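You operate a simulated robot arm through the tools that you are given. There is no shell and no other tool. Be economical: measure what you need, move in short steps, check, and stop when the job is done.

The job below is to be done with a simulated robot arm. You get a single attempt, and the scene is never put back.

JOB
Zero the sugar meter with a drop from the water glass.
Fine: use the blue dropper, shut the cover, press the blue button once, then wipe the well dry with the white pad; put both back and shut the cover.

It is judged by the outcome, as a careful person would: the job done as asked, and still so three seconds after it is handed in. It fails if anything else is knocked over, pushed out of place, dropped, spilled or broken. Lids that push on must go on centred and level and be pressed home; caps that screw on are set level and turned clockwise until they are tight.

ROBOT AND FRAMES
A 7-joint arm with a two-finger parallel gripper, fixed in place. Base frame: the origin is at the foot of the arm, x ahead of it, y to its left, z up. Units: mm, rad, N and s.
With the tool pointing down near the work surface it reaches from about 240 to 680 mm from the base axis. Its first joint turns from -1.152 to 1.152 rad. Payload 2.4 kg.
The tool frame sits at the grasp point between the pads (the TCP): z along the fingers, y along the line on which they close. The tips reach 30 mm beyond it. Largest opening 94 mm; finger width 28, thickness 10; the body of the gripper, 50 by 96 mm, starts 55 mm behind the TCP.
Orientation is that of the tool frame in the base frame, as a unit quaternion [w, x, y, z]. With the fingers straight down and closing along the base's y, the tool's x points along the base's -x, its y along +y and its z along -z.

CONTROLS
- The arm moves only by the tool servo_tool. Its argument "commands" is a list of rows, each an object (a shift or turn left out is 0, a gripper value left out holds the last) with "xyz": the shift along the tool's x, y, z in units of 40 mm (1.0 is 40 mm), a list of three; "rotation": the turn, a rotation vector about the tool's x, y, z in units of 6 degrees (1.0 is 6 degrees), a list of three; "gripper": the closure in counts, from 0 (fully open) to 255 (shut). In form: [{"xyz": [tx, ty, tz], "rotation": [rx, ry, rz], "gripper": gripper}, ...]. A call has 1 to 20 rows; each row shifts and turns the commanded pose from where the row before left it, along the tool's axes as they then stand. A call with a number of a shift or a turn outside -1 to 1 is refused whole. A row lasts 0.2 s, in which the tool goes at most 50 mm and 0.15 rad; a call with a longer step from one row to the next is refused whole, and so is a gripper value outside its range. Where a pose cannot be reached the arm comes as near as it can. A force on the tool above 40 N (or 10 N above the force at the start of the call, whichever is more), or a blocked arm, ends the call early, and 0.2 s more pass. The fingers move at their own pace (about 153 mm/s each) and stop on an object; they squeeze with about 28 N. The grip force told is the motor's: it shows also when the fingers shut on nothing. Time passes only in rows, and 0.2 s behind the last, so rows that do not move let the fingers close. It gives the time, the measured TCP pose, the force on the tool (base axes), the opening and the grip force at its end, in the units of the frame above (readings bear some noise).
- Cameras (640 x 400 px; columns grow to the right, rows downward): "scene" is fixed at [27.9, 458.7, 1463]; the picture's right is [-0.86, -0.51, 0.00], its down [-0.19, 0.33, -0.93] and it looks along [0.47, -0.79, -0.38] (base axes); focal length 310 px, centre (320, 200). "wrist" rides on the gripper at [-37, 0, -58] in the tool frame; the picture's right is [0.00, -1.00, 0.00], its down [0.97, 0.00, -0.24] and it looks along [0.24, 0.00, 0.97] (tool axes); focal length 218 px, centre (320, 200). There is no depth. A picture from a camera that has moved, and an enlarged one, comes with that camera's place and axes in the base frame and with its lens.
- get_image(camera): a new picture of that camera. No time passes.
- zoom(camera, box): a new picture of the part [left, top, right, bottom] of that camera's present view, enlarged. No time passes.
- close_job(): hands the job in; it is judged then, once.

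Go step by step. Nothing tells you positions but the pictures and the camera data: compare them with the known pose of the tool, close in by small moves and look again before you grip or let go. The budget is 120 turns and 84 pictures, counting those below and the enlarged ones. Unless the task says otherwise, let go and move clear before handing in, and close with one line.

The tools are called after "Call:" as a command line: name --argument value ..., lists and objects as JSON in quotes. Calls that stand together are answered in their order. servo_tool: Moves the arm, as the interface text tells. Its arguments: {"type":"object","properties":{"commands":{"type":"array","items":{"type":"object","properties":{"xyz":{"type":"array","items":{"type":"number"}},"rotation":{"type":"array","items":{"type":"number"}},"gripper":{"type":"number"}}}}},"required":["commands"]} The other tools are called the same way: get_image (camera) takes a picture; zoom (camera, box) takes an enlarged picture of a part of a camera's view; close_job () hands the job in.

At the start:

```text
t: 0.0
eef_pos: [343.0, -133.7, 1204.6]
tool_rot: [0.0, 0.0, 1.0, 0.0]
force: [-0.7, 0.3, 0.7]
grip_width: 94.0
gripper_force: 0.1
```

scene: 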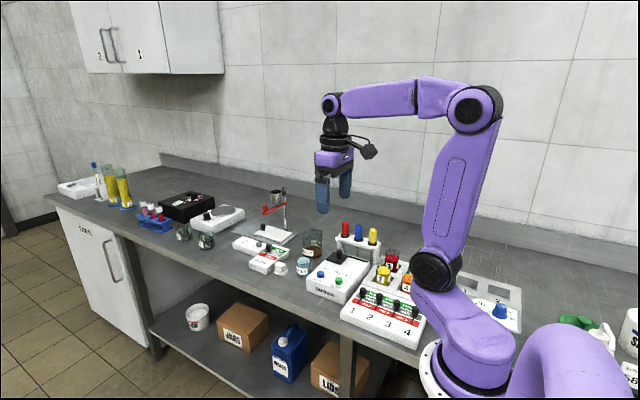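
wrist: 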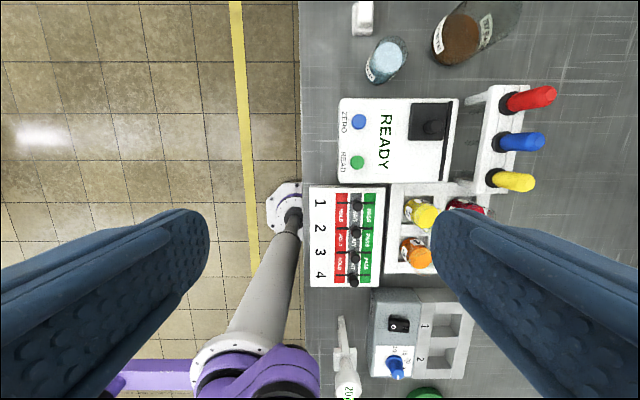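

The sugar meter (READY, blue ZERO button, black cover) is in the middle, with the dropper rack beside it and some jars beyond. I'll enlarge the views to identify the parts.

Call:
zoom --camera "scene" --box '[220, 180, 440, 320]'

Call:
zoom --camera "wrist" --box '[300, 0, 580, 200]'

```text
2.86 times, centred on (330, 250) of scene
camera zoom: at [27.9, 458.7, 1463.0], right [-0.86, -0.51, 0.0], down [-0.19, 0.33, -0.93], along [0.47, -0.79, -0.38], focal length 885 px, centre (291, 57)
```

zoom: 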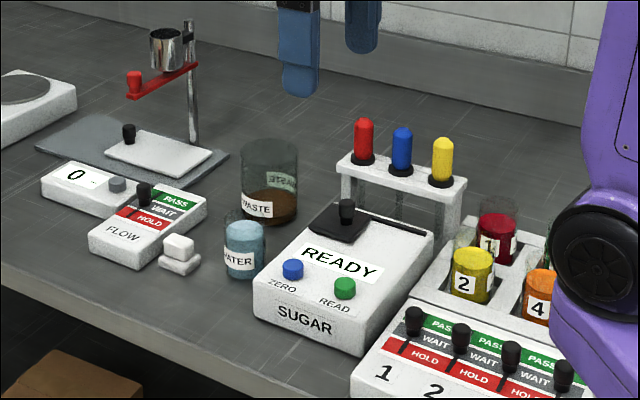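

```text
2.00 times, centred on (440, 100) of wrist
camera zoom: at [379.3, -133.7, 1261.9], right [0.0, -1.0, 0.0], down [-0.97, 0.0, 0.24], along [-0.24, 0.0, -0.97], focal length 436 px, centre (80, 400)
```

zoom: 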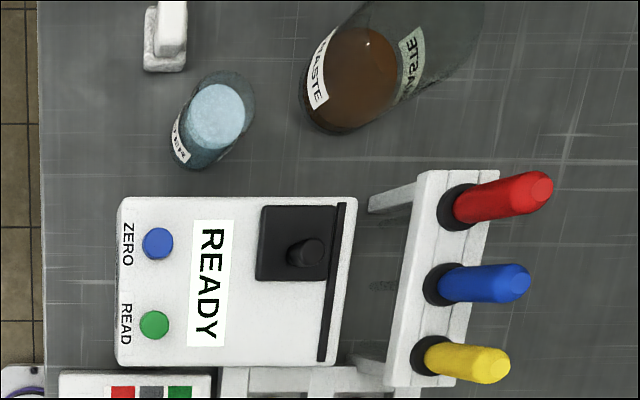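

The scene has the WATER beaker, the SUGAR meter with its knobbed sliding or hinged cover, the blue dropper at about (384,-396) and the white pad on a small holder. I'll move above the meter for a closer look.

Call:
servo_tool --commands '[{"xyz": [-0.285, -0.78, 0.275]}, {"xyz": [-0.285, -0.78, 0.275]}, {"xyz": [-0.285, -0.78, 0.275]}, {"xyz": [-0.285, -0.78, 0.275]}, {"xyz": [-0.285, -0.78, 0.275]}, {}]'

Call:
get_image --camera "wrist"

```text
t: 1.4
eef_pos: [401.7, -290.6, 1148.7]
tool_rot: [0.0, -0.001, 1.0, 0.0]
force: [-0.3, 0.1, 0.4]
grip_width: 93.9
gripper_force: 0.1
```

```text
79 pictures are left
camera wrist: at [437.2, -290.7, 1205.9], right [0.0, -1.0, 0.0], down [-0.97, 0.0, 0.24], along [-0.24, 0.0, -0.97], focal length 218 px, centre (320, 200)
```

wrist: 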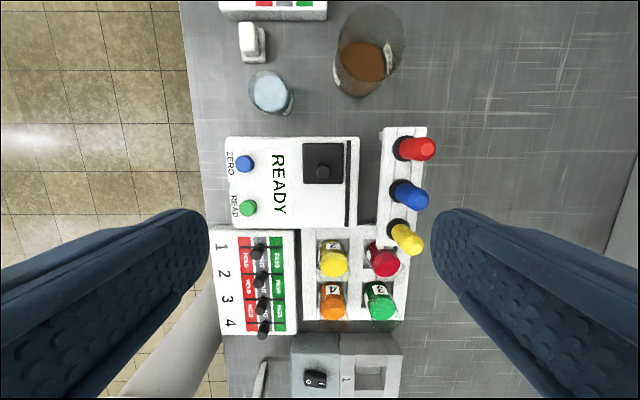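

Call:
zoom --camera "wrist" --box '[210, 0, 450, 150]'

Call:
zoom --camera "wrist" --box '[210, 110, 450, 260]'

Call:
zoom --camera "scene" --box '[260, 210, 400, 310]'

```text
2.67 times, centred on (330, 75) of wrist
camera zoom: at [437.2, -290.7, 1205.9], right [0.0, -1.0, 0.0], down [-0.97, 0.0, 0.24], along [-0.24, 0.0, -0.97], focal length 582 px, centre (293, 533)
```

zoom: 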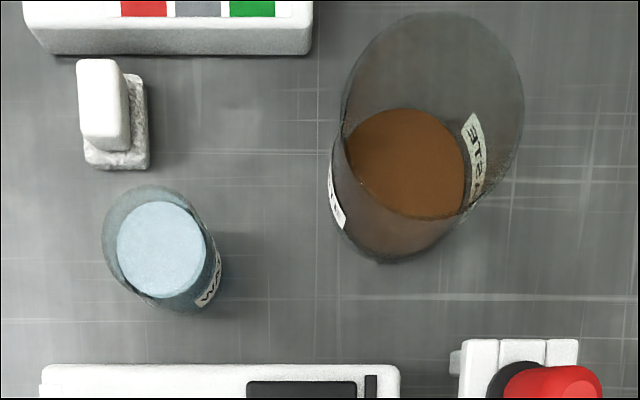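

```text
2.67 times, centred on (330, 185) of wrist
camera zoom: at [437.2, -290.7, 1205.9], right [0.0, -1.0, 0.0], down [-0.97, 0.0, 0.24], along [-0.24, 0.0, -0.97], focal length 582 px, centre (293, 240)
```

zoom: 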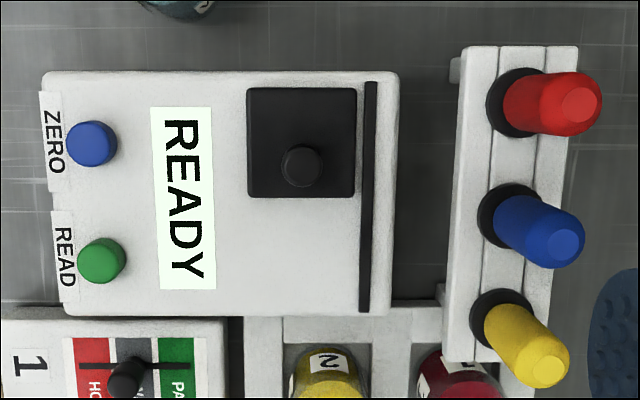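

```text
4.00 times, centred on (330, 260) of scene
camera zoom: at [27.9, 458.6, 1463.0], right [-0.86, -0.51, 0.0], down [-0.19, 0.33, -0.93], along [0.47, -0.79, -0.38], focal length 1239 px, centre (280, -40)
```

zoom: 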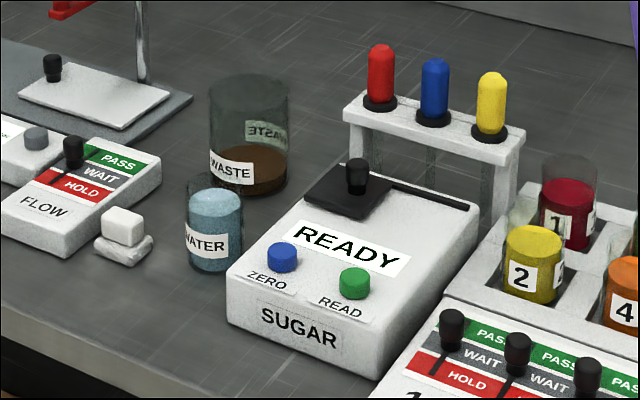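

The cover is a plate on a rail that runs along x, so I expect it to slide towards -x, with its knob near (406,-295) and its top at about z 935. I'll come down above the knob with the fingers part-open and look again.

Call:
servo_tool --commands '[{"xyz": [-0.1, -0.11, 0.93], "gripper": 120}, {"xyz": [0, 0, 0.93]}, {"xyz": [0, 0, 0.93]}, {"xyz": [0, 0, 0.93]}, {}]'

Call:
get_image --camera "wrist"

Call:
zoom --camera "scene" --box '[280, 180, 420, 280]'

```text
t: 2.6
eef_pos: [404.7, -294.5, 999.5]
tool_rot: [0.001, 0.0, 1.0, 0.0]
force: [-0.8, -0.1, -0.4]
grip_width: 49.7
gripper_force: 0.2
```

```text
75 pictures are left
camera wrist: at [440.6, -295.1, 1056.3], right [0.0, -1.0, 0.0], down [-0.97, 0.0, 0.24], along [-0.24, 0.0, -0.97], focal length 218 px, centre (320, 200)
```

wrist: 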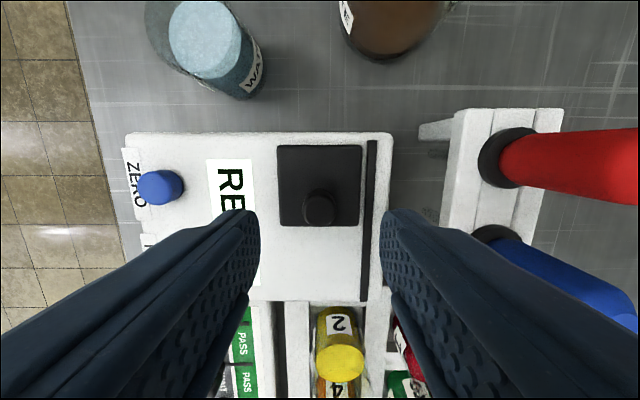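

```text
4.00 times, centred on (350, 230) of scene
camera zoom: at [27.9, 458.7, 1463.0], right [-0.86, -0.51, 0.0], down [-0.19, 0.33, -0.93], along [0.47, -0.79, -0.38], focal length 1239 px, centre (200, 80)
```

zoom: 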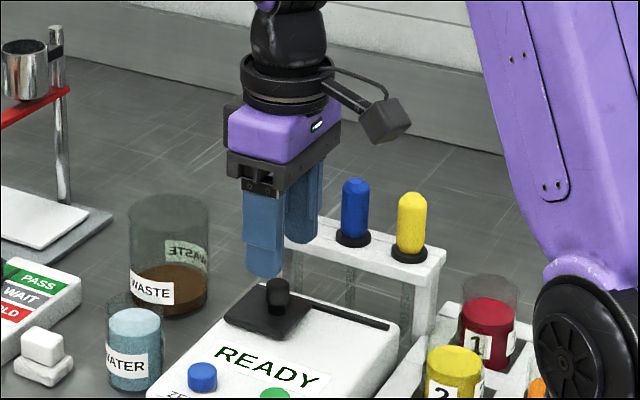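

The knob is centred between the fingers at about (405,-294). I'll descend until the tips are just above the cover and close on the knob.

Call:
servo_tool --commands '[{"xyz": [0, 0, 0.5]}, {"xyz": [0, 0, 0.4]}, {"xyz": [0, 0, 0.3]}, {}]'

Call:
get_image --camera "wrist"

Call:
zoom --camera "scene" --box '[300, 210, 400, 280]'

```text
t: 3.6
eef_pos: [403.2, -295.4, 951.9]
tool_rot: [-0.001, 0.0, 1.0, 0.0]
force: [-0.9, -0.3, -0.4]
grip_width: 49.9
gripper_force: 0.1
```

```text
73 pictures are left
camera wrist: at [441.0, -294.9, 1009.0], right [0.0, -1.0, 0.0], down [-0.97, 0.0, 0.24], along [-0.24, 0.0, -0.97], focal length 218 px, centre (320, 200)
```

wrist: 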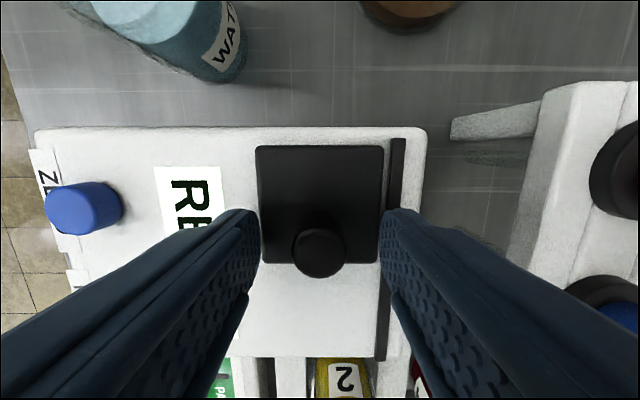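

```text
5.71 times, centred on (350, 245) of scene
camera zoom: at [27.9, 458.7, 1463.0], right [-0.86, -0.51, 0.0], down [-0.19, 0.33, -0.93], along [0.47, -0.79, -0.38], focal length 1770 px, centre (149, -57)
```

zoom: 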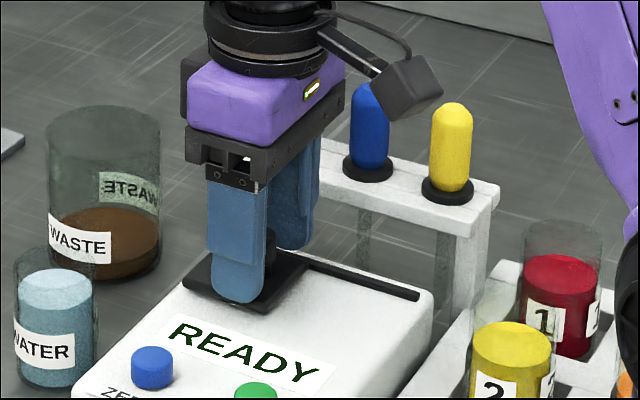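

The fingers straddle the knob just above the cover. I'll close on it and try a short slide towards -x.

Call:
servo_tool --commands '[{"gripper": 255}, {}, {}]'

Call:
servo_tool --commands '[{"xyz": [0.15, 0, 0]}, {"xyz": [0.15, 0, 0]}, {"xyz": [0.15, 0, 0]}, {}]'

Call:
get_image --camera "wrist"

```text
t: 4.4
eef_pos: [405.1, -294.6, 951.0]
tool_rot: [-0.001, -0.001, 1.0, 0.0]
force: [-1.0, 2.6, -3.3]
grip_width: 17.7
gripper_force: 44.9
```

```text
t: 5.4
eef_pos: [386.0, -295.2, 952.6]
tool_rot: [-0.001, 0.0, 1.0, 0.001]
force: [0.3, 2.2, -23.9]
grip_width: 17.6
gripper_force: 45.4
```

```text
71 pictures are left
camera wrist: at [422.4, -294.8, 1009.1], right [0.0, -1.0, 0.0], down [-0.97, 0.0, 0.24], along [-0.24, 0.0, -0.97], focal length 218 px, centre (320, 200)
```

wrist: 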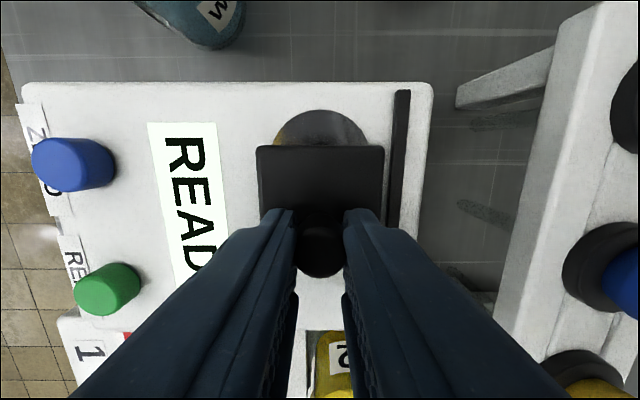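

The cover slides and uncovers the round well. I'll carry on sliding and ease the tool down a millimetre to relieve the vertical pull.

Call:
servo_tool --commands '[{"xyz": [0.1, 0, 0.03]}, {"xyz": [0.2, 0, 0]}, {"xyz": [0.2, 0, 0]}, {"xyz": [0.2, 0, 0]}, {"xyz": [0.2, 0, 0]}, {}]'

Call:
get_image --camera "wrist"

```text
t: 6.8
eef_pos: [350.3, -294.3, 952.4]
tool_rot: [0.001, 0.001, 1.0, 0.0]
force: [-0.2, -10.8, -5.8]
grip_width: 17.6
gripper_force: 44.7
```

```text
70 pictures are left
camera wrist: at [386.7, -294.7, 1009.4], right [0.0, -1.0, 0.0], down [-0.97, 0.0, 0.24], along [-0.24, 0.0, -0.97], focal length 218 px, centre (320, 200)
```

wrist: 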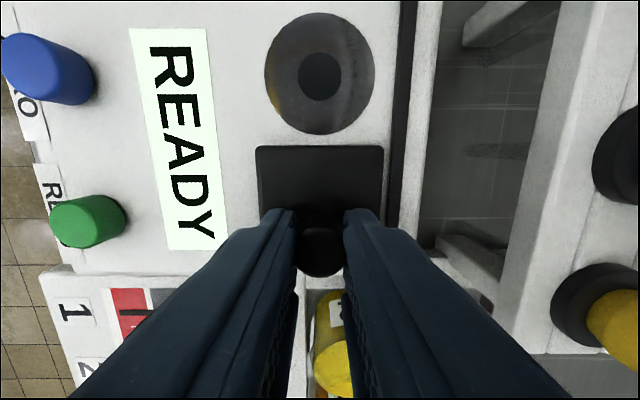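

The well is fully uncovered. I'll let go of the knob, rise, and inspect the well.

Call:
servo_tool --commands '[{"gripper": 150}, {}, {"xyz": [0, 0, -0.9]}, {"xyz": [0, 0, -0.9]}, {"xyz": [0, 0, -0.9]}, {}]'

Call:
get_image --camera "wrist"

Call:
zoom --camera "wrist" --box '[240, 60, 400, 160]'

```text
t: 8.2
eef_pos: [351.7, -295.2, 1059.1]
tool_rot: [0.0, -0.001, 1.0, -0.001]
force: [-0.8, 0.0, 0.5]
grip_width: 38.4
gripper_force: 0.1
```

```text
69 pictures are left
camera wrist: at [388.2, -294.8, 1117.8], right [0.0, -1.0, 0.0], down [-0.97, 0.0, 0.24], along [-0.24, 0.0, -0.97], focal length 218 px, centre (320, 200)
```

wrist: 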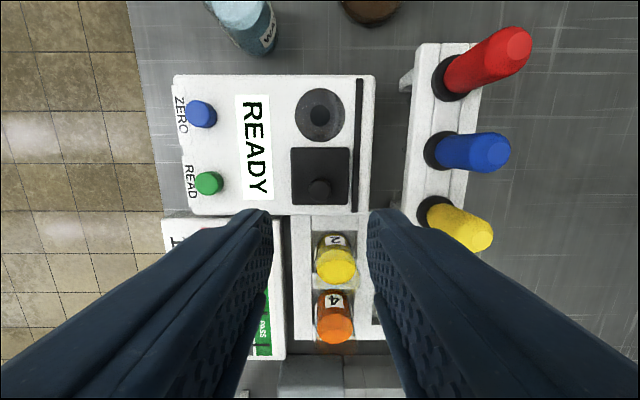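

```text
4.00 times, centred on (320, 110) of wrist
camera zoom: at [388.2, -294.8, 1117.8], right [0.0, -1.0, 0.0], down [-0.97, 0.0, 0.24], along [-0.24, 0.0, -0.97], focal length 873 px, centre (320, 560)
```

zoom: 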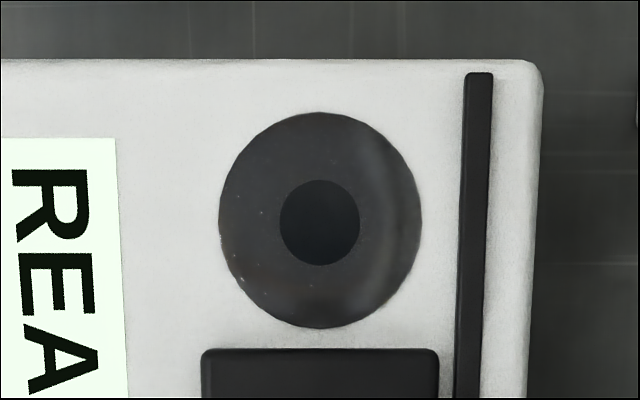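

The well's centre is at about (414.7,-295) and it looks clean and dry. Next I'll move over the blue dropper and check alignment.

Call:
servo_tool --commands '[{"xyz": [-0.28, -0.81, -0.1], "gripper": 120}, {"xyz": [-0.28, -0.81, -0.1]}, {"xyz": [-0.28, -0.81, -0.1]}, {}]'

Call:
get_image --camera "wrist"

Call:
zoom --camera "scene" --box '[300, 170, 400, 240]'

```text
t: 9.2
eef_pos: [382.0, -390.4, 1073.6]
tool_rot: [0.0, 0.0, 1.0, 0.0]
force: [0.0, -1.3, 0.2]
grip_width: 49.7
gripper_force: 0.1
```

```text
67 pictures are left
camera wrist: at [418.1, -390.7, 1130.4], right [0.0, -1.0, 0.0], down [-0.97, 0.0, 0.24], along [-0.24, 0.0, -0.97], focal length 218 px, centre (320, 200)
```

wrist: 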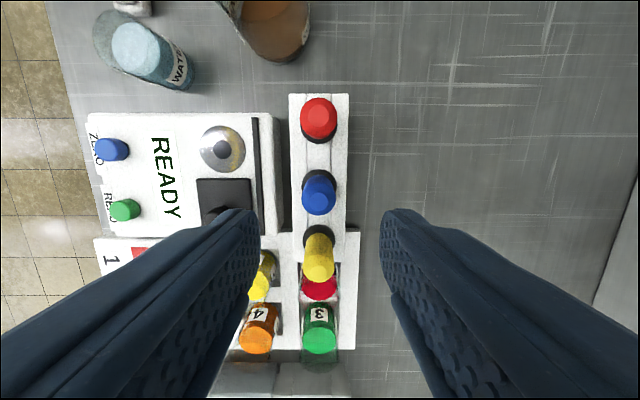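

```text
5.71 times, centred on (350, 205) of scene
camera zoom: at [27.9, 458.6, 1463.0], right [-0.86, -0.51, 0.0], down [-0.19, 0.33, -0.93], along [0.47, -0.79, -0.38], focal length 1770 px, centre (149, 171)
```

zoom: 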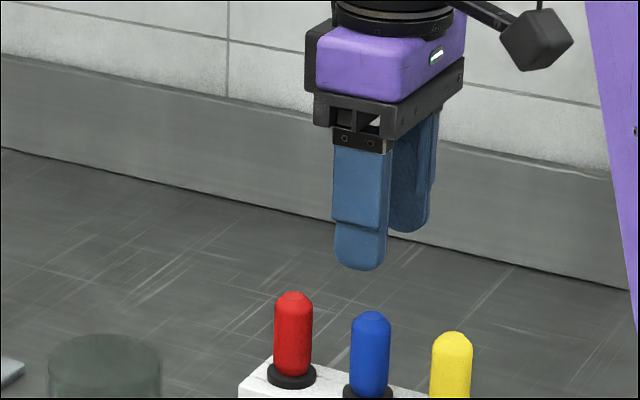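

The blue dropper stands upright at about (384,-390), and the gripper is centred over it. I'll descend around the bulb.

Call:
servo_tool --commands '[{"xyz": [-0.05, 0.0, 0.75]}, {"xyz": [0, 0, 0.75]}, {"xyz": [0, 0, 0.6]}, {}]'

Call:
get_image --camera "wrist"

Call:
zoom --camera "scene" --box '[310, 190, 410, 260]'

```text
t: 10.2
eef_pos: [385.6, -392.0, 988.2]
tool_rot: [0.0, 0.0, 1.0, 0.001]
force: [-0.5, 0.6, 0.5]
grip_width: 49.7
gripper_force: 0.1
```

```text
65 pictures are left
camera wrist: at [421.3, -391.7, 1045.5], right [0.0, -1.0, 0.0], down [-0.97, 0.0, 0.24], along [-0.24, 0.0, -0.97], focal length 218 px, centre (320, 200)
```

wrist: 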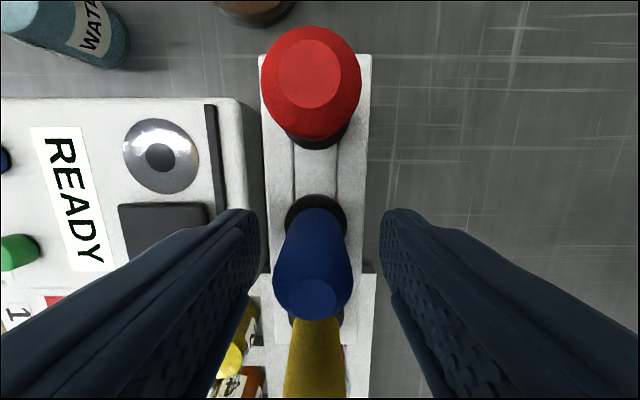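

```text
5.71 times, centred on (360, 225) of scene
camera zoom: at [27.9, 458.7, 1463.0], right [-0.86, -0.51, 0.0], down [-0.19, 0.33, -0.93], along [0.47, -0.79, -0.38], focal length 1770 px, centre (91, 57)
```

zoom: 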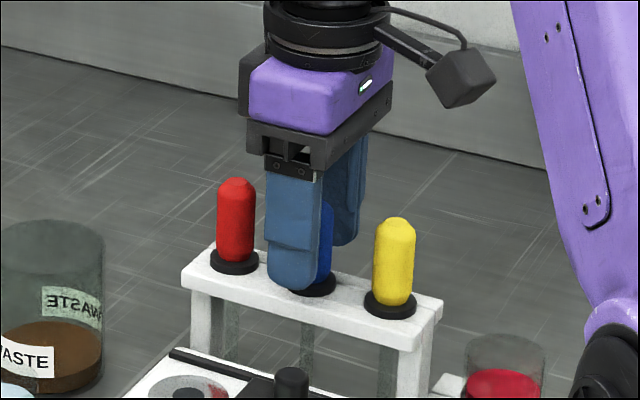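

I'll centre slightly in y, then close in gentle stages to see where the fingers meet the bulb.

Call:
servo_tool --commands '[{"xyz": [0, 0.04, 0.12]}, {"gripper": 192}, {}, {}]'

Call:
servo_tool --commands '[{"gripper": 200}, {}]'

Call:
servo_tool --commands '[{"gripper": 206}, {}]'

```text
t: 11.2
eef_pos: [385.1, -390.1, 983.1]
tool_rot: [0.0, 0.0, 1.0, -0.001]
force: [-0.9, 0.7, -0.4]
grip_width: 23.0
gripper_force: 0.1
```

```text
t: 11.8
eef_pos: [385.8, -390.5, 984.7]
tool_rot: [0.0, -0.001, 1.0, 0.0]
force: [-1.0, 0.0, 0.8]
grip_width: 21.6
gripper_force: 1.0
```

```text
t: 12.4
eef_pos: [384.5, -389.5, 984.5]
tool_rot: [0.0, 0.0, 1.0, 0.001]
force: [0.2, -0.5, 0.8]
grip_width: 20.7
gripper_force: 28.0
```

Contact is at about 21.5 mm. I'll lift the dropper straight up with this grip and check that it comes along.

Call:
servo_tool --commands '[{"xyz": [0, 0, -0.4]}, {"xyz": [0, 0, -0.7]}, {"xyz": [0, 0, -0.9]}, {"xyz": [0, 0, -0.9]}, {}]'

Call:
zoom --camera "scene" --box '[260, 150, 400, 250]'

```text
t: 13.6
eef_pos: [386.6, -389.9, 1098.9]
tool_rot: [0.0, -0.001, 1.0, 0.0]
force: [-0.1, 0.1, -0.1]
grip_width: 21.0
gripper_force: 28.2
```

```text
4.00 times, centred on (330, 200) of scene
camera zoom: at [27.9, 458.7, 1463.0], right [-0.86, -0.51, 0.0], down [-0.19, 0.33, -0.93], along [0.47, -0.79, -0.38], focal length 1239 px, centre (280, 200)
```

zoom: 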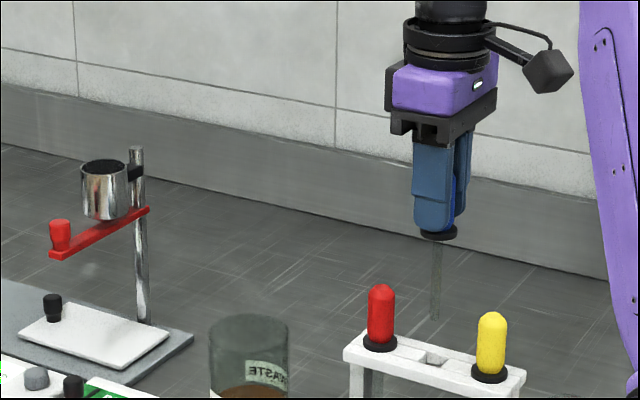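

The dropper came up and its tip is about 122 mm below the TCP. I'll carry it above the water glass at about (499,-231) and look.

Call:
servo_tool --commands '[{"xyz": [0, 0.4, -0.5]}, {"xyz": [-0.565, 0.72, 0]}, {"xyz": [-0.565, 0.72, 0]}, {"xyz": [-0.565, 0.72, 0]}, {"xyz": [-0.565, 0.72, 0]}, {"xyz": [-0.565, 0.7, 0]}, {}]'

Call:
get_image --camera "wrist"

Call:
zoom --camera "scene" --box '[240, 150, 380, 290]'

```text
t: 15.2
eef_pos: [497.7, -230.1, 1120.3]
tool_rot: [-0.001, -0.001, 1.0, 0.0]
force: [0.2, 0.3, -0.7]
grip_width: 20.7
gripper_force: 28.0
```

```text
62 pictures are left
camera wrist: at [534.1, -230.5, 1177.6], right [0.0, -1.0, 0.0], down [-0.97, 0.0, 0.24], along [-0.24, 0.0, -0.97], focal length 218 px, centre (320, 200)
```

wrist: 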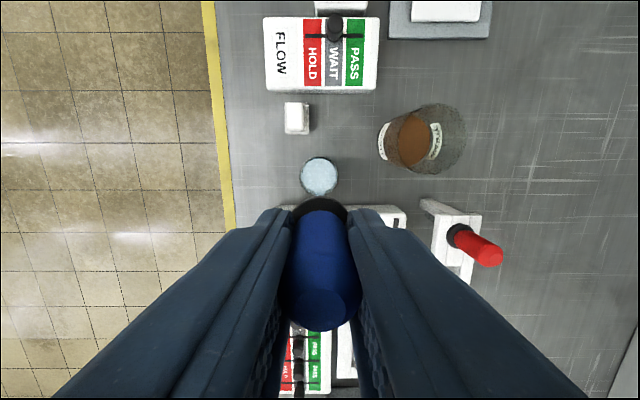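

```text
2.86 times, centred on (310, 220) of scene
camera zoom: at [27.9, 458.7, 1463.0], right [-0.86, -0.51, 0.0], down [-0.19, 0.33, -0.93], along [0.47, -0.79, -0.38], focal length 885 px, centre (349, 143)
```

zoom: 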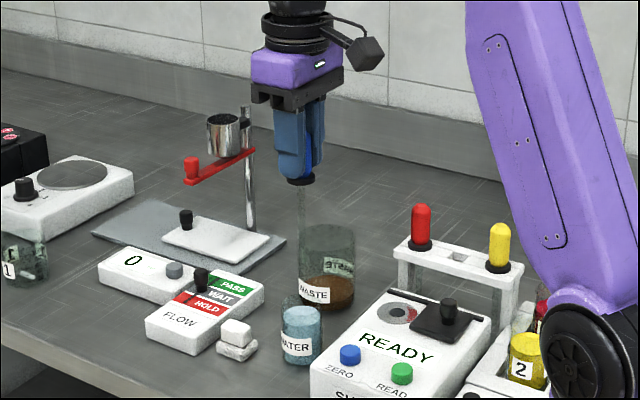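

The tip is above the centre of the water. I'll squeeze the bulb in the air before dipping.

Call:
servo_tool --commands '[{"gripper": 230}, {}]'

Call:
servo_tool --commands '[{"gripper": 203}, {}]'

```text
t: 15.8
eef_pos: [497.1, -231.0, 1119.8]
tool_rot: [0.0, 0.001, 1.0, 0.0]
force: [1.1, 0.1, 0.2]
grip_width: 21.0
gripper_force: 27.7
```

```text
t: 16.4
eef_pos: [497.9, -230.2, 1120.2]
tool_rot: [0.0, 0.0, 1.0, 0.0]
force: [0.1, -0.2, 0.1]
grip_width: 20.8
gripper_force: 27.8
```

The bulb behaves as rigid, so I'll keep a normal hold. I'll lower the tip into the water to about z 893.

Call:
servo_tool --commands '[{"xyz": [-0.02, 0, 0.8], "gripper": 206}, {"xyz": [0, 0, 0.7]}, {"xyz": [0, 0, 0.6]}, {"xyz": [0, 0, 0.5]}, {}]'

Call:
zoom --camera "scene" --box '[270, 200, 370, 280]'

Call:
get_image --camera "wrist"

```text
t: 17.6
eef_pos: [499.1, -230.4, 1016.6]
tool_rot: [0.0, 0.0, 1.0, 0.0]
force: [-1.3, 0.1, 0.5]
grip_width: 20.6
gripper_force: 27.7
```

```text
5.00 times, centred on (320, 240) of scene
camera zoom: at [27.9, 458.7, 1463.0], right [-0.86, -0.51, 0.0], down [-0.19, 0.33, -0.93], along [0.47, -0.79, -0.38], focal length 1549 px, centre (320, 0)
```

zoom: 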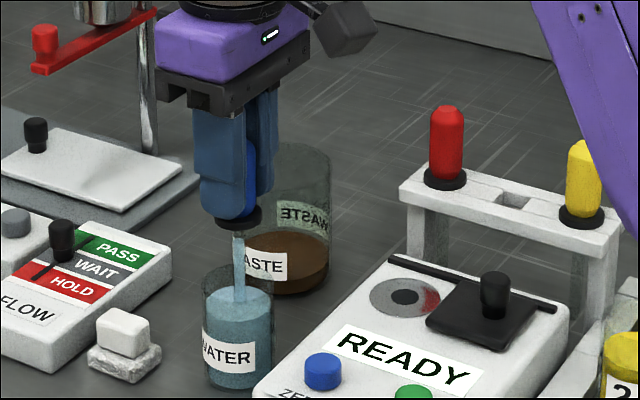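

```text
59 pictures are left
camera wrist: at [535.7, -231.0, 1072.7], right [0.0, -1.0, 0.0], down [-0.97, 0.0, 0.24], along [-0.24, 0.0, -0.97], focal length 218 px, centre (320, 200)
```

wrist: 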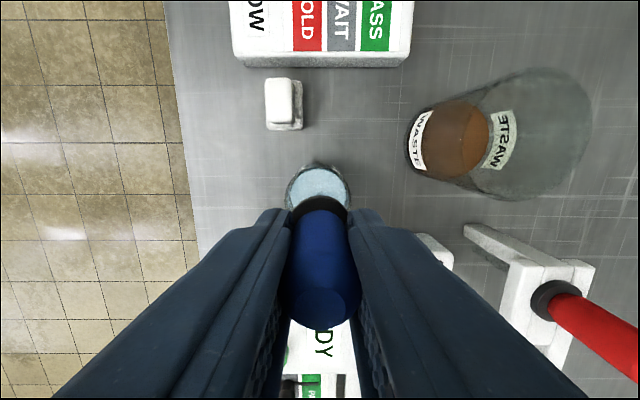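

The pipette tube now looks filled with light blue water. I'll lift it straight out and check.

Call:
servo_tool --commands '[{"xyz": [0, 0, -0.5]}, {"xyz": [0, 0, -0.6]}, {"xyz": [0, 0, -0.6]}, {"xyz": [0, 0, -0.6]}, {}]'

Call:
zoom --camera "scene" --box '[270, 180, 370, 280]'

```text
t: 18.8
eef_pos: [499.3, -231.0, 1107.3]
tool_rot: [0.0, -0.001, 1.0, 0.0]
force: [-0.5, -0.7, -0.3]
grip_width: 20.9
gripper_force: 27.8
```

```text
4.00 times, centred on (320, 230) of scene
camera zoom: at [27.9, 458.7, 1463.0], right [-0.86, -0.51, 0.0], down [-0.19, 0.33, -0.93], along [0.47, -0.79, -0.38], focal length 1239 px, centre (320, 80)
```

zoom: 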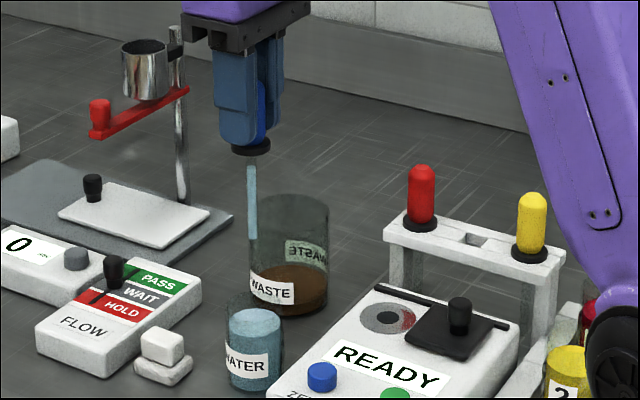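

The dropper is filled. I'll move gently over the well at (414.7,-295).

Call:
servo_tool --commands '[{"xyz": [0.35, -0.27, 0]}, {"xyz": [0.45, -0.34, 0]}, {"xyz": [0.45, -0.34, 0]}, {"xyz": [0.45, -0.34, 0]}, {"xyz": [0.4, -0.31, 0]}, {}, {"xyz": [0, 0, 0.5]}, {"xyz": [0, 0, 0.5]}, {}]'

Call:
zoom --camera "scene" --box '[290, 190, 390, 280]'

Call:
get_image --camera "wrist"

```text
t: 20.8
eef_pos: [416.5, -293.5, 1066.7]
tool_rot: [-0.001, 0.0, 1.0, 0.0]
force: [0.1, -0.1, 0.4]
grip_width: 20.8
gripper_force: 27.3
```

```text
4.44 times, centred on (340, 235) of scene
camera zoom: at [27.9, 458.7, 1463.0], right [-0.86, -0.51, 0.0], down [-0.19, 0.33, -0.93], along [0.47, -0.79, -0.38], focal length 1376 px, centre (231, 44)
```

zoom: 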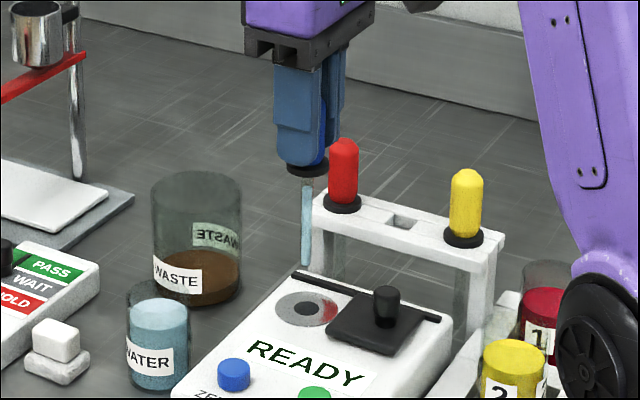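

```text
56 pictures are left
camera wrist: at [452.3, -293.3, 1123.1], right [0.0, -1.0, 0.0], down [-0.97, 0.0, 0.24], along [-0.24, 0.0, -0.97], focal length 218 px, centre (320, 200)
```

wrist: 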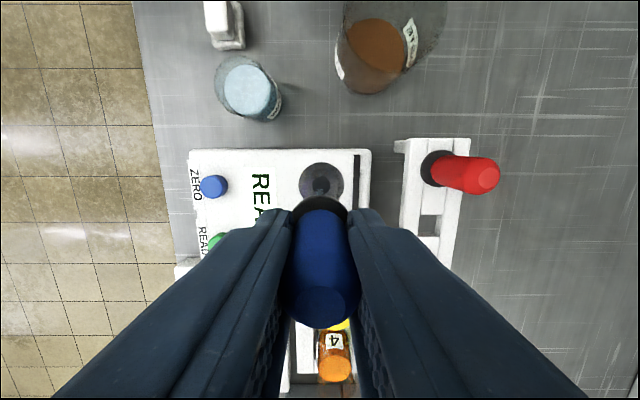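

The tip is about 35 mm above the well centre. I'll lower it until the tip is roughly 8 mm above the well.

Call:
servo_tool --commands '[{"xyz": [0.04, -0.03, 0.3]}, {"xyz": [0, 0, 0.27]}, {}, {}]'

Call:
zoom --camera "scene" --box '[310, 210, 390, 270]'

```text
t: 21.8
eef_pos: [415.0, -296.1, 1043.6]
tool_rot: [0.001, 0.001, 1.0, -0.001]
force: [-0.2, -0.1, 0.8]
grip_width: 20.6
gripper_force: 27.6
```

```text
6.67 times, centred on (350, 240) of scene
camera zoom: at [27.9, 458.7, 1463.0], right [-0.86, -0.51, 0.0], down [-0.19, 0.33, -0.93], along [0.47, -0.79, -0.38], focal length 2065 px, centre (120, -67)
```

zoom: 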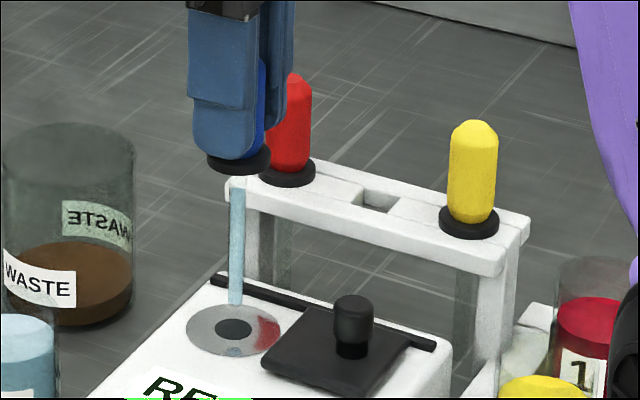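

The tip is about 11 mm above the centre of the well. I'll lower 6 mm further and check whether a drop is released.

Call:
servo_tool --commands '[{"xyz": [0, 0.0, 0.15]}, {}, {}]'

Call:
zoom --camera "scene" --box '[310, 210, 390, 270]'

```text
t: 22.6
eef_pos: [414.1, -295.4, 1037.8]
tool_rot: [0.0, -0.001, 1.0, -0.001]
force: [0.2, -0.7, -0.3]
grip_width: 20.7
gripper_force: 27.5
```

```text
6.67 times, centred on (350, 240) of scene
camera zoom: at [27.9, 458.7, 1463.0], right [-0.86, -0.51, 0.0], down [-0.19, 0.33, -0.93], along [0.47, -0.79, -0.38], focal length 2065 px, centre (120, -67)
```

zoom: 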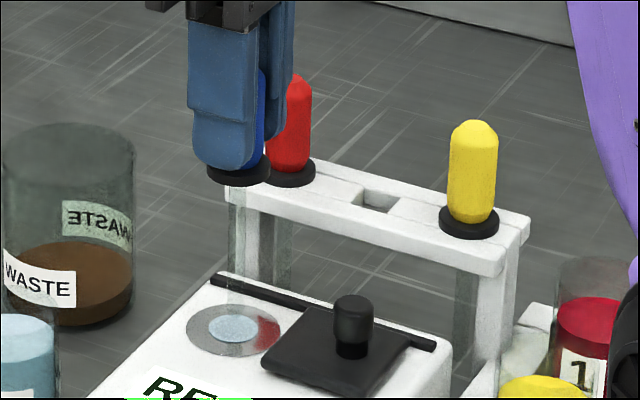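

The drop is in the well and the pipette is empty. I'll lift and take the dropper back above its rack hole at about (384.5,-390).

Call:
servo_tool --commands '[{"xyz": [0, 0, -0.5]}, {"xyz": [0, 0, -0.9]}, {"xyz": [0, 0, -0.9]}, {"xyz": [0.25, -0.8, 0]}, {"xyz": [0.25, -0.8, 0]}, {"xyz": [0.24, -0.78, 0]}, {}, {}]'

Call:
get_image --camera "wrist"

Call:
zoom --camera "scene" --box '[310, 170, 390, 250]'

```text
t: 24.4
eef_pos: [385.1, -390.3, 1128.8]
tool_rot: [0.001, -0.001, 1.0, 0.0]
force: [0.4, -0.4, -0.5]
grip_width: 20.6
gripper_force: 28.0
```

```text
53 pictures are left
camera wrist: at [421.1, -390.2, 1186.3], right [0.0, -1.0, 0.0], down [-0.97, 0.0, 0.24], along [-0.24, 0.0, -0.97], focal length 218 px, centre (320, 200)
```

wrist: 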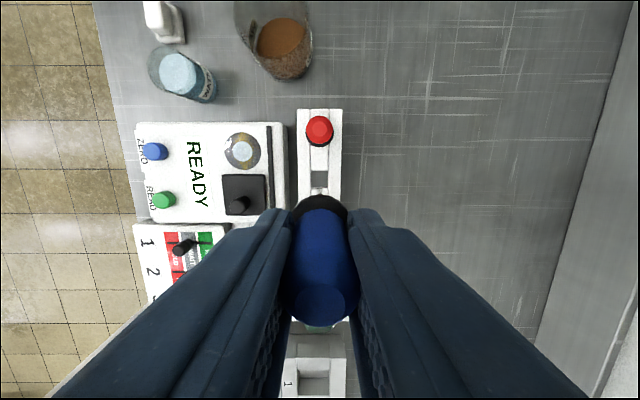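

```text
5.00 times, centred on (350, 210) of scene
camera zoom: at [27.9, 458.7, 1463.0], right [-0.86, -0.51, 0.0], down [-0.19, 0.33, -0.93], along [0.47, -0.79, -0.38], focal length 1549 px, centre (170, 150)
```

zoom: 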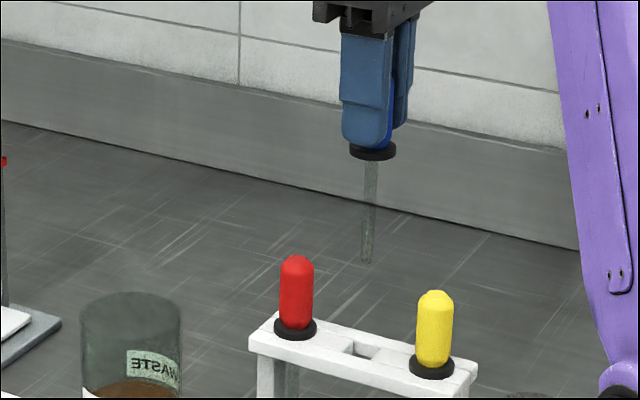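

The dropper is above its hole. I'll lower until the tip is just above the rack and check alignment.

Call:
servo_tool --commands '[{"xyz": [0, 0, 0.8]}, {"xyz": [0, 0, 0.7]}, {}, {}]'

Call:
zoom --camera "scene" --box '[320, 190, 390, 250]'

Call:
zoom --camera "wrist" --box '[270, 80, 370, 220]'

```text
t: 25.4
eef_pos: [385.3, -389.9, 1069.4]
tool_rot: [0.0, -0.001, 1.0, 0.0]
force: [0.8, 0.6, 0.6]
grip_width: 20.8
gripper_force: 27.9
```

```text
6.67 times, centred on (355, 220) of scene
camera zoom: at [27.9, 458.7, 1463.0], right [-0.86, -0.51, 0.0], down [-0.19, 0.33, -0.93], along [0.47, -0.79, -0.38], focal length 2065 px, centre (87, 67)
```

zoom: 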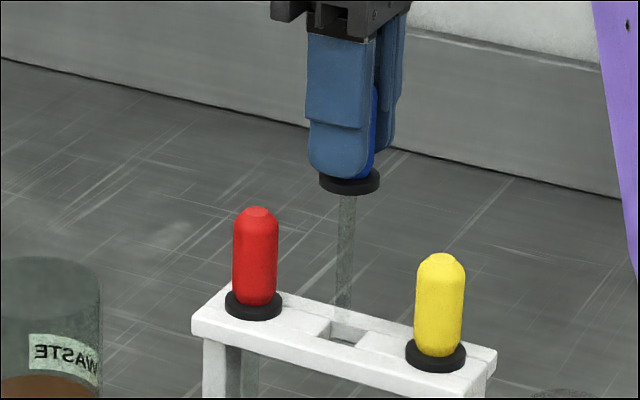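

```text
2.86 times, centred on (320, 150) of wrist
camera zoom: at [421.7, -389.6, 1126.6], right [0.0, -1.0, 0.0], down [-0.97, 0.0, 0.24], along [-0.24, 0.0, -0.97], focal length 624 px, centre (320, 343)
```

zoom: 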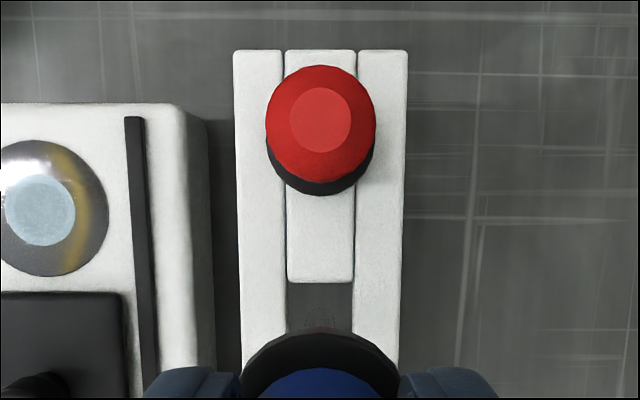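

The tip is inside the hole outline but sits about 2.5 mm towards +x. I'll correct that and lower it to the seated height.

Call:
servo_tool --commands '[{"xyz": [0.06, 0, 0]}, {"xyz": [0, 0, 0.5]}, {"xyz": [0, 0, 0.5]}, {"xyz": [0, 0, 0.5]}, {"xyz": [0, 0, 0.4]}, {}, {}]'

Call:
zoom --camera "scene" --box '[320, 200, 390, 260]'

```text
t: 27.0
eef_pos: [382.7, -390.4, 994.4]
tool_rot: [0.001, 0.0, 1.0, 0.0]
force: [-0.5, -0.3, -0.9]
grip_width: 20.8
gripper_force: 28.2
```

```text
6.67 times, centred on (355, 230) of scene
camera zoom: at [27.9, 458.7, 1463.0], right [-0.86, -0.51, 0.0], down [-0.19, 0.33, -0.93], along [0.47, -0.79, -0.38], focal length 2065 px, centre (87, 0)
```

zoom: 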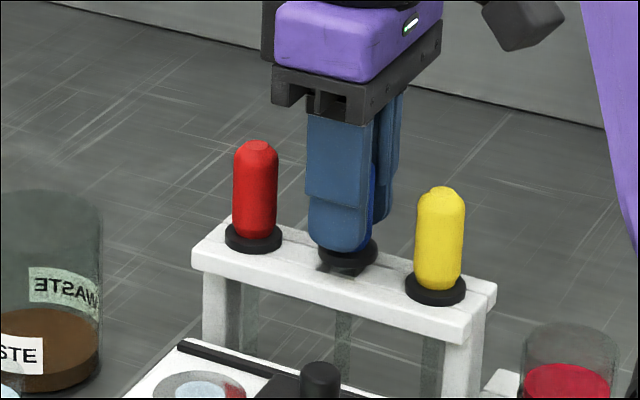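

The tube is in the hole with about 9 mm left to go. I'll lower gently until the collar seats.

Call:
servo_tool --commands '[{"xyz": [0, 0, 0.1]}, {"xyz": [0, 0, 0.08]}, {"xyz": [0, 0, 0.05]}, {}, {}]'

Call:
zoom --camera "scene" --box '[320, 200, 390, 260]'

```text
t: 28.2
eef_pos: [382.1, -391.8, 985.1]
tool_rot: [0.001, 0.0, 1.0, 0.0]
force: [-1.0, 5.6, 24.4]
grip_width: 21.0
gripper_force: 27.7
```

```text
6.67 times, centred on (355, 230) of scene
camera zoom: at [27.5, 459.1, 1462.9], right [-0.86, -0.51, 0.0], down [-0.19, 0.33, -0.93], along [0.47, -0.79, -0.38], focal length 2065 px, centre (87, 0)
```

zoom: 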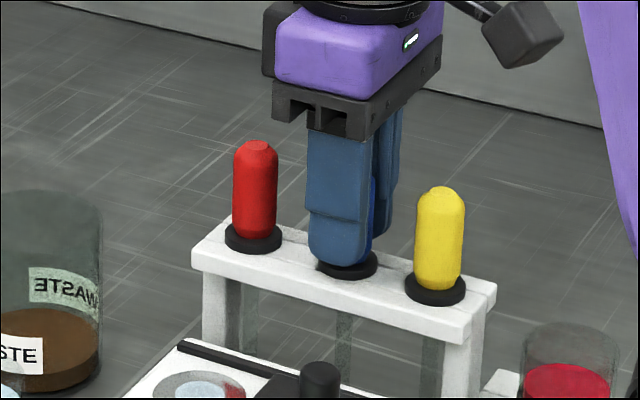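

The collar is seated. I'll ease off 1 mm, open the fingers and rise.

Call:
servo_tool --commands '[{"xyz": [0, 0, -0.03]}, {"gripper": 195}, {"gripper": 130}, {}, {"xyz": [0, 0, -0.5]}, {"xyz": [0, 0, -0.9]}, {"xyz": [0, 0, -0.8]}, {}]'

Call:
get_image --camera "wrist"

Call:
zoom --camera "scene" --box '[280, 190, 400, 270]'

```text
t: 30.0
eef_pos: [382.2, -392.5, 1075.3]
tool_rot: [0.001, -0.001, 1.0, 0.0]
force: [0.9, -0.6, -0.2]
grip_width: 46.4
gripper_force: 0.2
```

```text
47 pictures are left
camera wrist: at [417.7, -392.5, 1132.3], right [0.0, -1.0, 0.0], down [-0.97, 0.0, 0.24], along [-0.24, 0.0, -0.97], focal length 218 px, centre (320, 200)
```

wrist: 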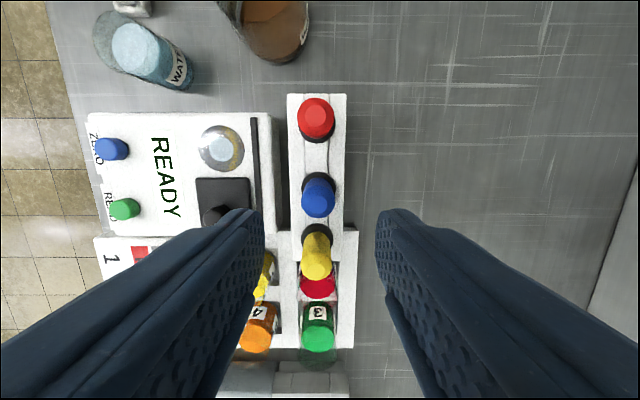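

```text
5.00 times, centred on (340, 230) of scene
camera zoom: at [27.9, 458.7, 1463.0], right [-0.86, -0.51, 0.0], down [-0.19, 0.33, -0.93], along [0.47, -0.79, -0.38], focal length 1549 px, centre (220, 50)
```

zoom: 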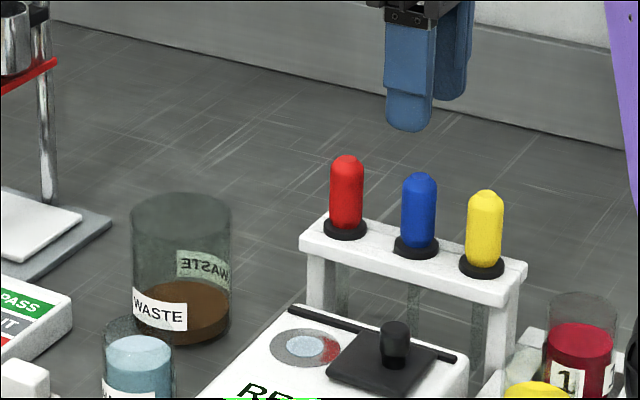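

The dropper is seated upright in its place. Now I'll go back to the cover knob at about (350.5,-294.5) to shut it.

Call:
servo_tool --commands '[{"xyz": [0.26, 0.81, 0]}, {"xyz": [0.26, 0.81, 0]}, {"xyz": [0.26, 0.81, 0]}, {}, {"xyz": [0, 0, 0.9]}, {"xyz": [0, 0, 0.9]}, {"xyz": [0, 0, 0.6]}, {}]'

Call:
get_image --camera "wrist"

```text
t: 31.8
eef_pos: [350.5, -294.7, 978.5]
tool_rot: [0.0, 0.0, 1.0, 0.001]
force: [0.6, 0.0, -0.2]
grip_width: 45.8
gripper_force: 0.0
```

```text
45 pictures are left
camera wrist: at [386.8, -294.1, 1035.7], right [0.0, -1.0, 0.0], down [-0.97, 0.0, 0.24], along [-0.24, 0.0, -0.97], focal length 218 px, centre (320, 200)
```

wrist: 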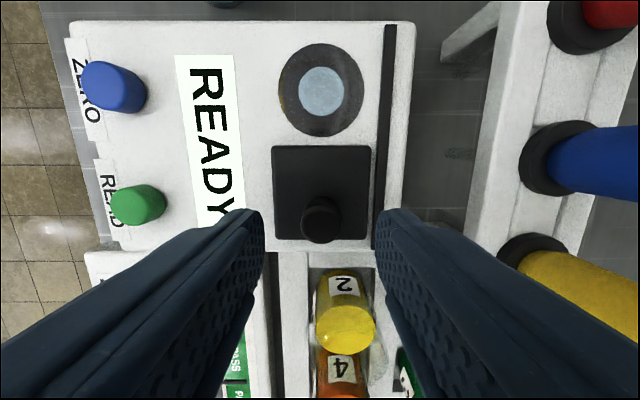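

The knob is centred. I'll descend, grip, and slide the cover +x back over the well.

Call:
servo_tool --commands '[{"xyz": [0, 0, 0.4]}, {"xyz": [0, 0, 0.26]}, {"gripper": 255}, {}, {}]'

Call:
servo_tool --commands '[{"xyz": [-0.2, 0, 0]}, {"xyz": [-0.25, 0, 0]}, {"xyz": [-0.25, 0, 0]}, {"xyz": [-0.25, 0, 0]}, {"xyz": [-0.25, 0, 0]}, {"xyz": [-0.17, 0, 0]}, {}]'

Call:
get_image --camera "wrist"

```text
t: 33.0
eef_pos: [351.5, -294.9, 952.6]
tool_rot: [0.001, 0.0, 1.0, 0.0]
force: [-0.4, -15.2, -7.3]
grip_width: 17.5
gripper_force: 45.6
```

```text
t: 34.6
eef_pos: [406.4, -294.9, 952.0]
tool_rot: [0.002, 0.0, 1.0, -0.001]
force: [-0.9, -14.0, 29.8]
grip_width: 17.7
gripper_force: 44.9
```

```text
44 pictures are left
camera wrist: at [441.9, -294.5, 1010.0], right [0.0, -1.0, 0.0], down [-0.97, 0.0, 0.24], along [-0.24, 0.0, -0.97], focal length 218 px, centre (320, 200)
```

wrist: 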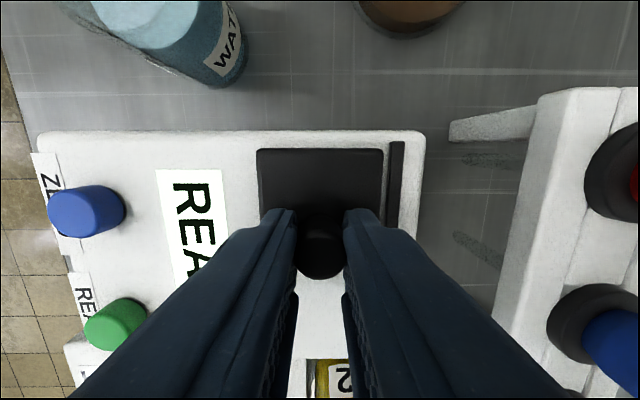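

The cover matches its original shut position. I'll give a tiny nudge to confirm the end stop, then release and rise.

Call:
servo_tool --commands '[{"xyz": [-0.04, 0, 0]}, {}]'

Call:
servo_tool --commands '[{"gripper": 150}, {}, {"xyz": [0, 0, -0.6]}, {"xyz": [0, 0, -0.9]}, {}]'

Call:
get_image --camera "wrist"

```text
t: 35.2
eef_pos: [405.6, -294.3, 952.4]
tool_rot: [0.001, -0.001, 1.0, -0.001]
force: [-8.6, -16.4, 29.7]
grip_width: 17.5
gripper_force: 44.9
```

```text
t: 36.4
eef_pos: [405.3, -293.6, 1012.1]
tool_rot: [0.0, -0.001, 1.0, 0.0]
force: [-0.6, 0.6, -1.2]
grip_width: 38.9
gripper_force: 0.1
```

```text
43 pictures are left
camera wrist: at [441.2, -293.4, 1069.0], right [0.0, -1.0, 0.0], down [-0.97, 0.0, 0.24], along [-0.24, 0.0, -0.97], focal length 218 px, centre (320, 200)
```

wrist: 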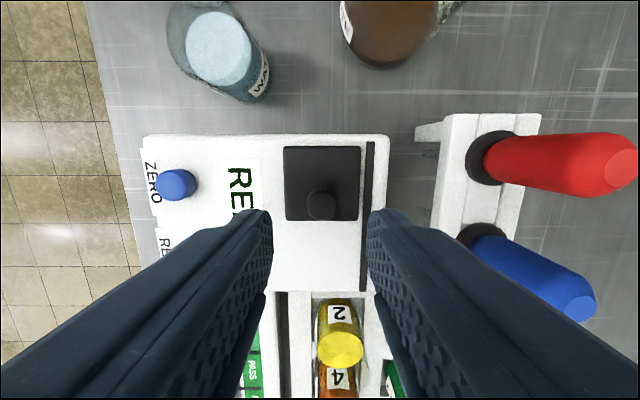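

The cover is shut. With the fingers closed, I'll move above the blue ZERO button at about (415,-193).

Call:
servo_tool --commands '[{"xyz": [-0.08, 0.84, 0], "gripper": 255}, {"xyz": [-0.08, 0.84, 0]}, {"xyz": [-0.09, 0.83, 0]}, {}, {"xyz": [0, 0, 0.9]}, {}]'

Call:
get_image --camera "wrist"

Call:
zoom --camera "scene" --box '[280, 220, 370, 300]'

```text
t: 37.8
eef_pos: [415.5, -191.5, 974.9]
tool_rot: [0.0, -0.001, 1.0, 0.0]
force: [0.4, -0.3, 0.4]
grip_width: 0.0
gripper_force: 27.7
```

```text
42 pictures are left
camera wrist: at [452.2, -191.5, 1032.9], right [0.0, -1.0, 0.0], down [-0.97, 0.0, 0.24], along [-0.24, 0.0, -0.97], focal length 218 px, centre (320, 200)
```

wrist: 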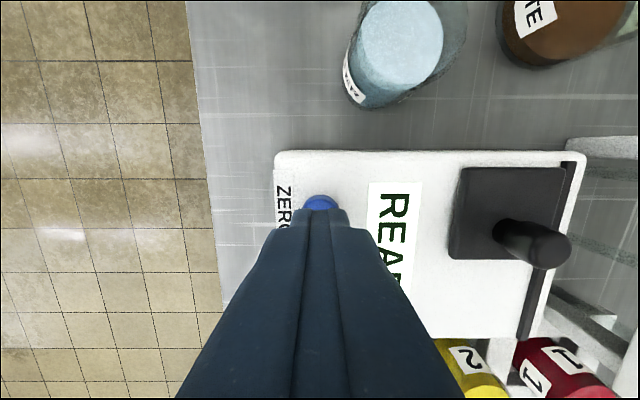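

```text
5.00 times, centred on (325, 260) of scene
camera zoom: at [27.9, 458.7, 1463.0], right [-0.86, -0.51, 0.0], down [-0.19, 0.33, -0.93], along [0.47, -0.79, -0.38], focal length 1549 px, centre (295, -100)
```

zoom: 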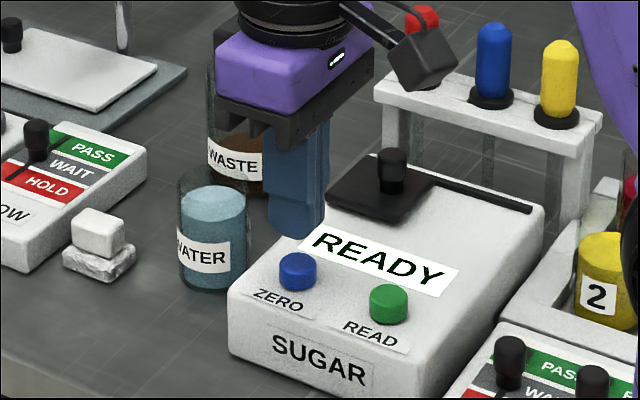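

The closed tips are over the blue button. I'll come down in small steps until a light contact.

Call:
servo_tool --commands '[{"xyz": [0, -0.02, 0.4]}, {"xyz": [0, 0, 0.15]}, {"xyz": [0, 0, 0.08]}, {}]'

Call:
zoom --camera "scene" --box '[290, 220, 370, 290]'

```text
t: 38.8
eef_pos: [417.4, -193.3, 951.5]
tool_rot: [0.0, 0.0, 1.0, 0.0]
force: [1.3, 1.2, 3.0]
grip_width: 0.2
gripper_force: 28.0
```

```text
5.71 times, centred on (330, 255) of scene
camera zoom: at [27.9, 458.7, 1463.0], right [-0.86, -0.51, 0.0], down [-0.19, 0.33, -0.93], along [0.47, -0.79, -0.38], focal length 1770 px, centre (263, -114)
```

zoom: 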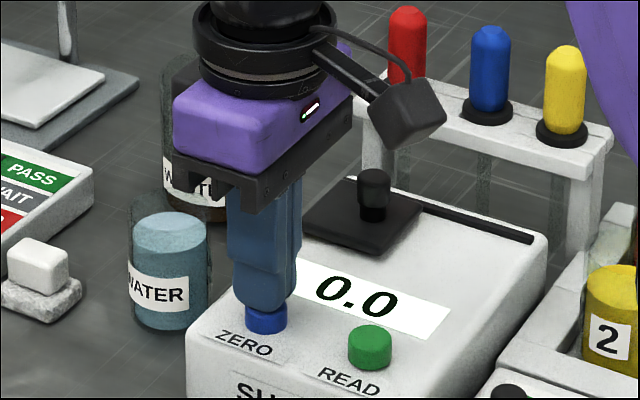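

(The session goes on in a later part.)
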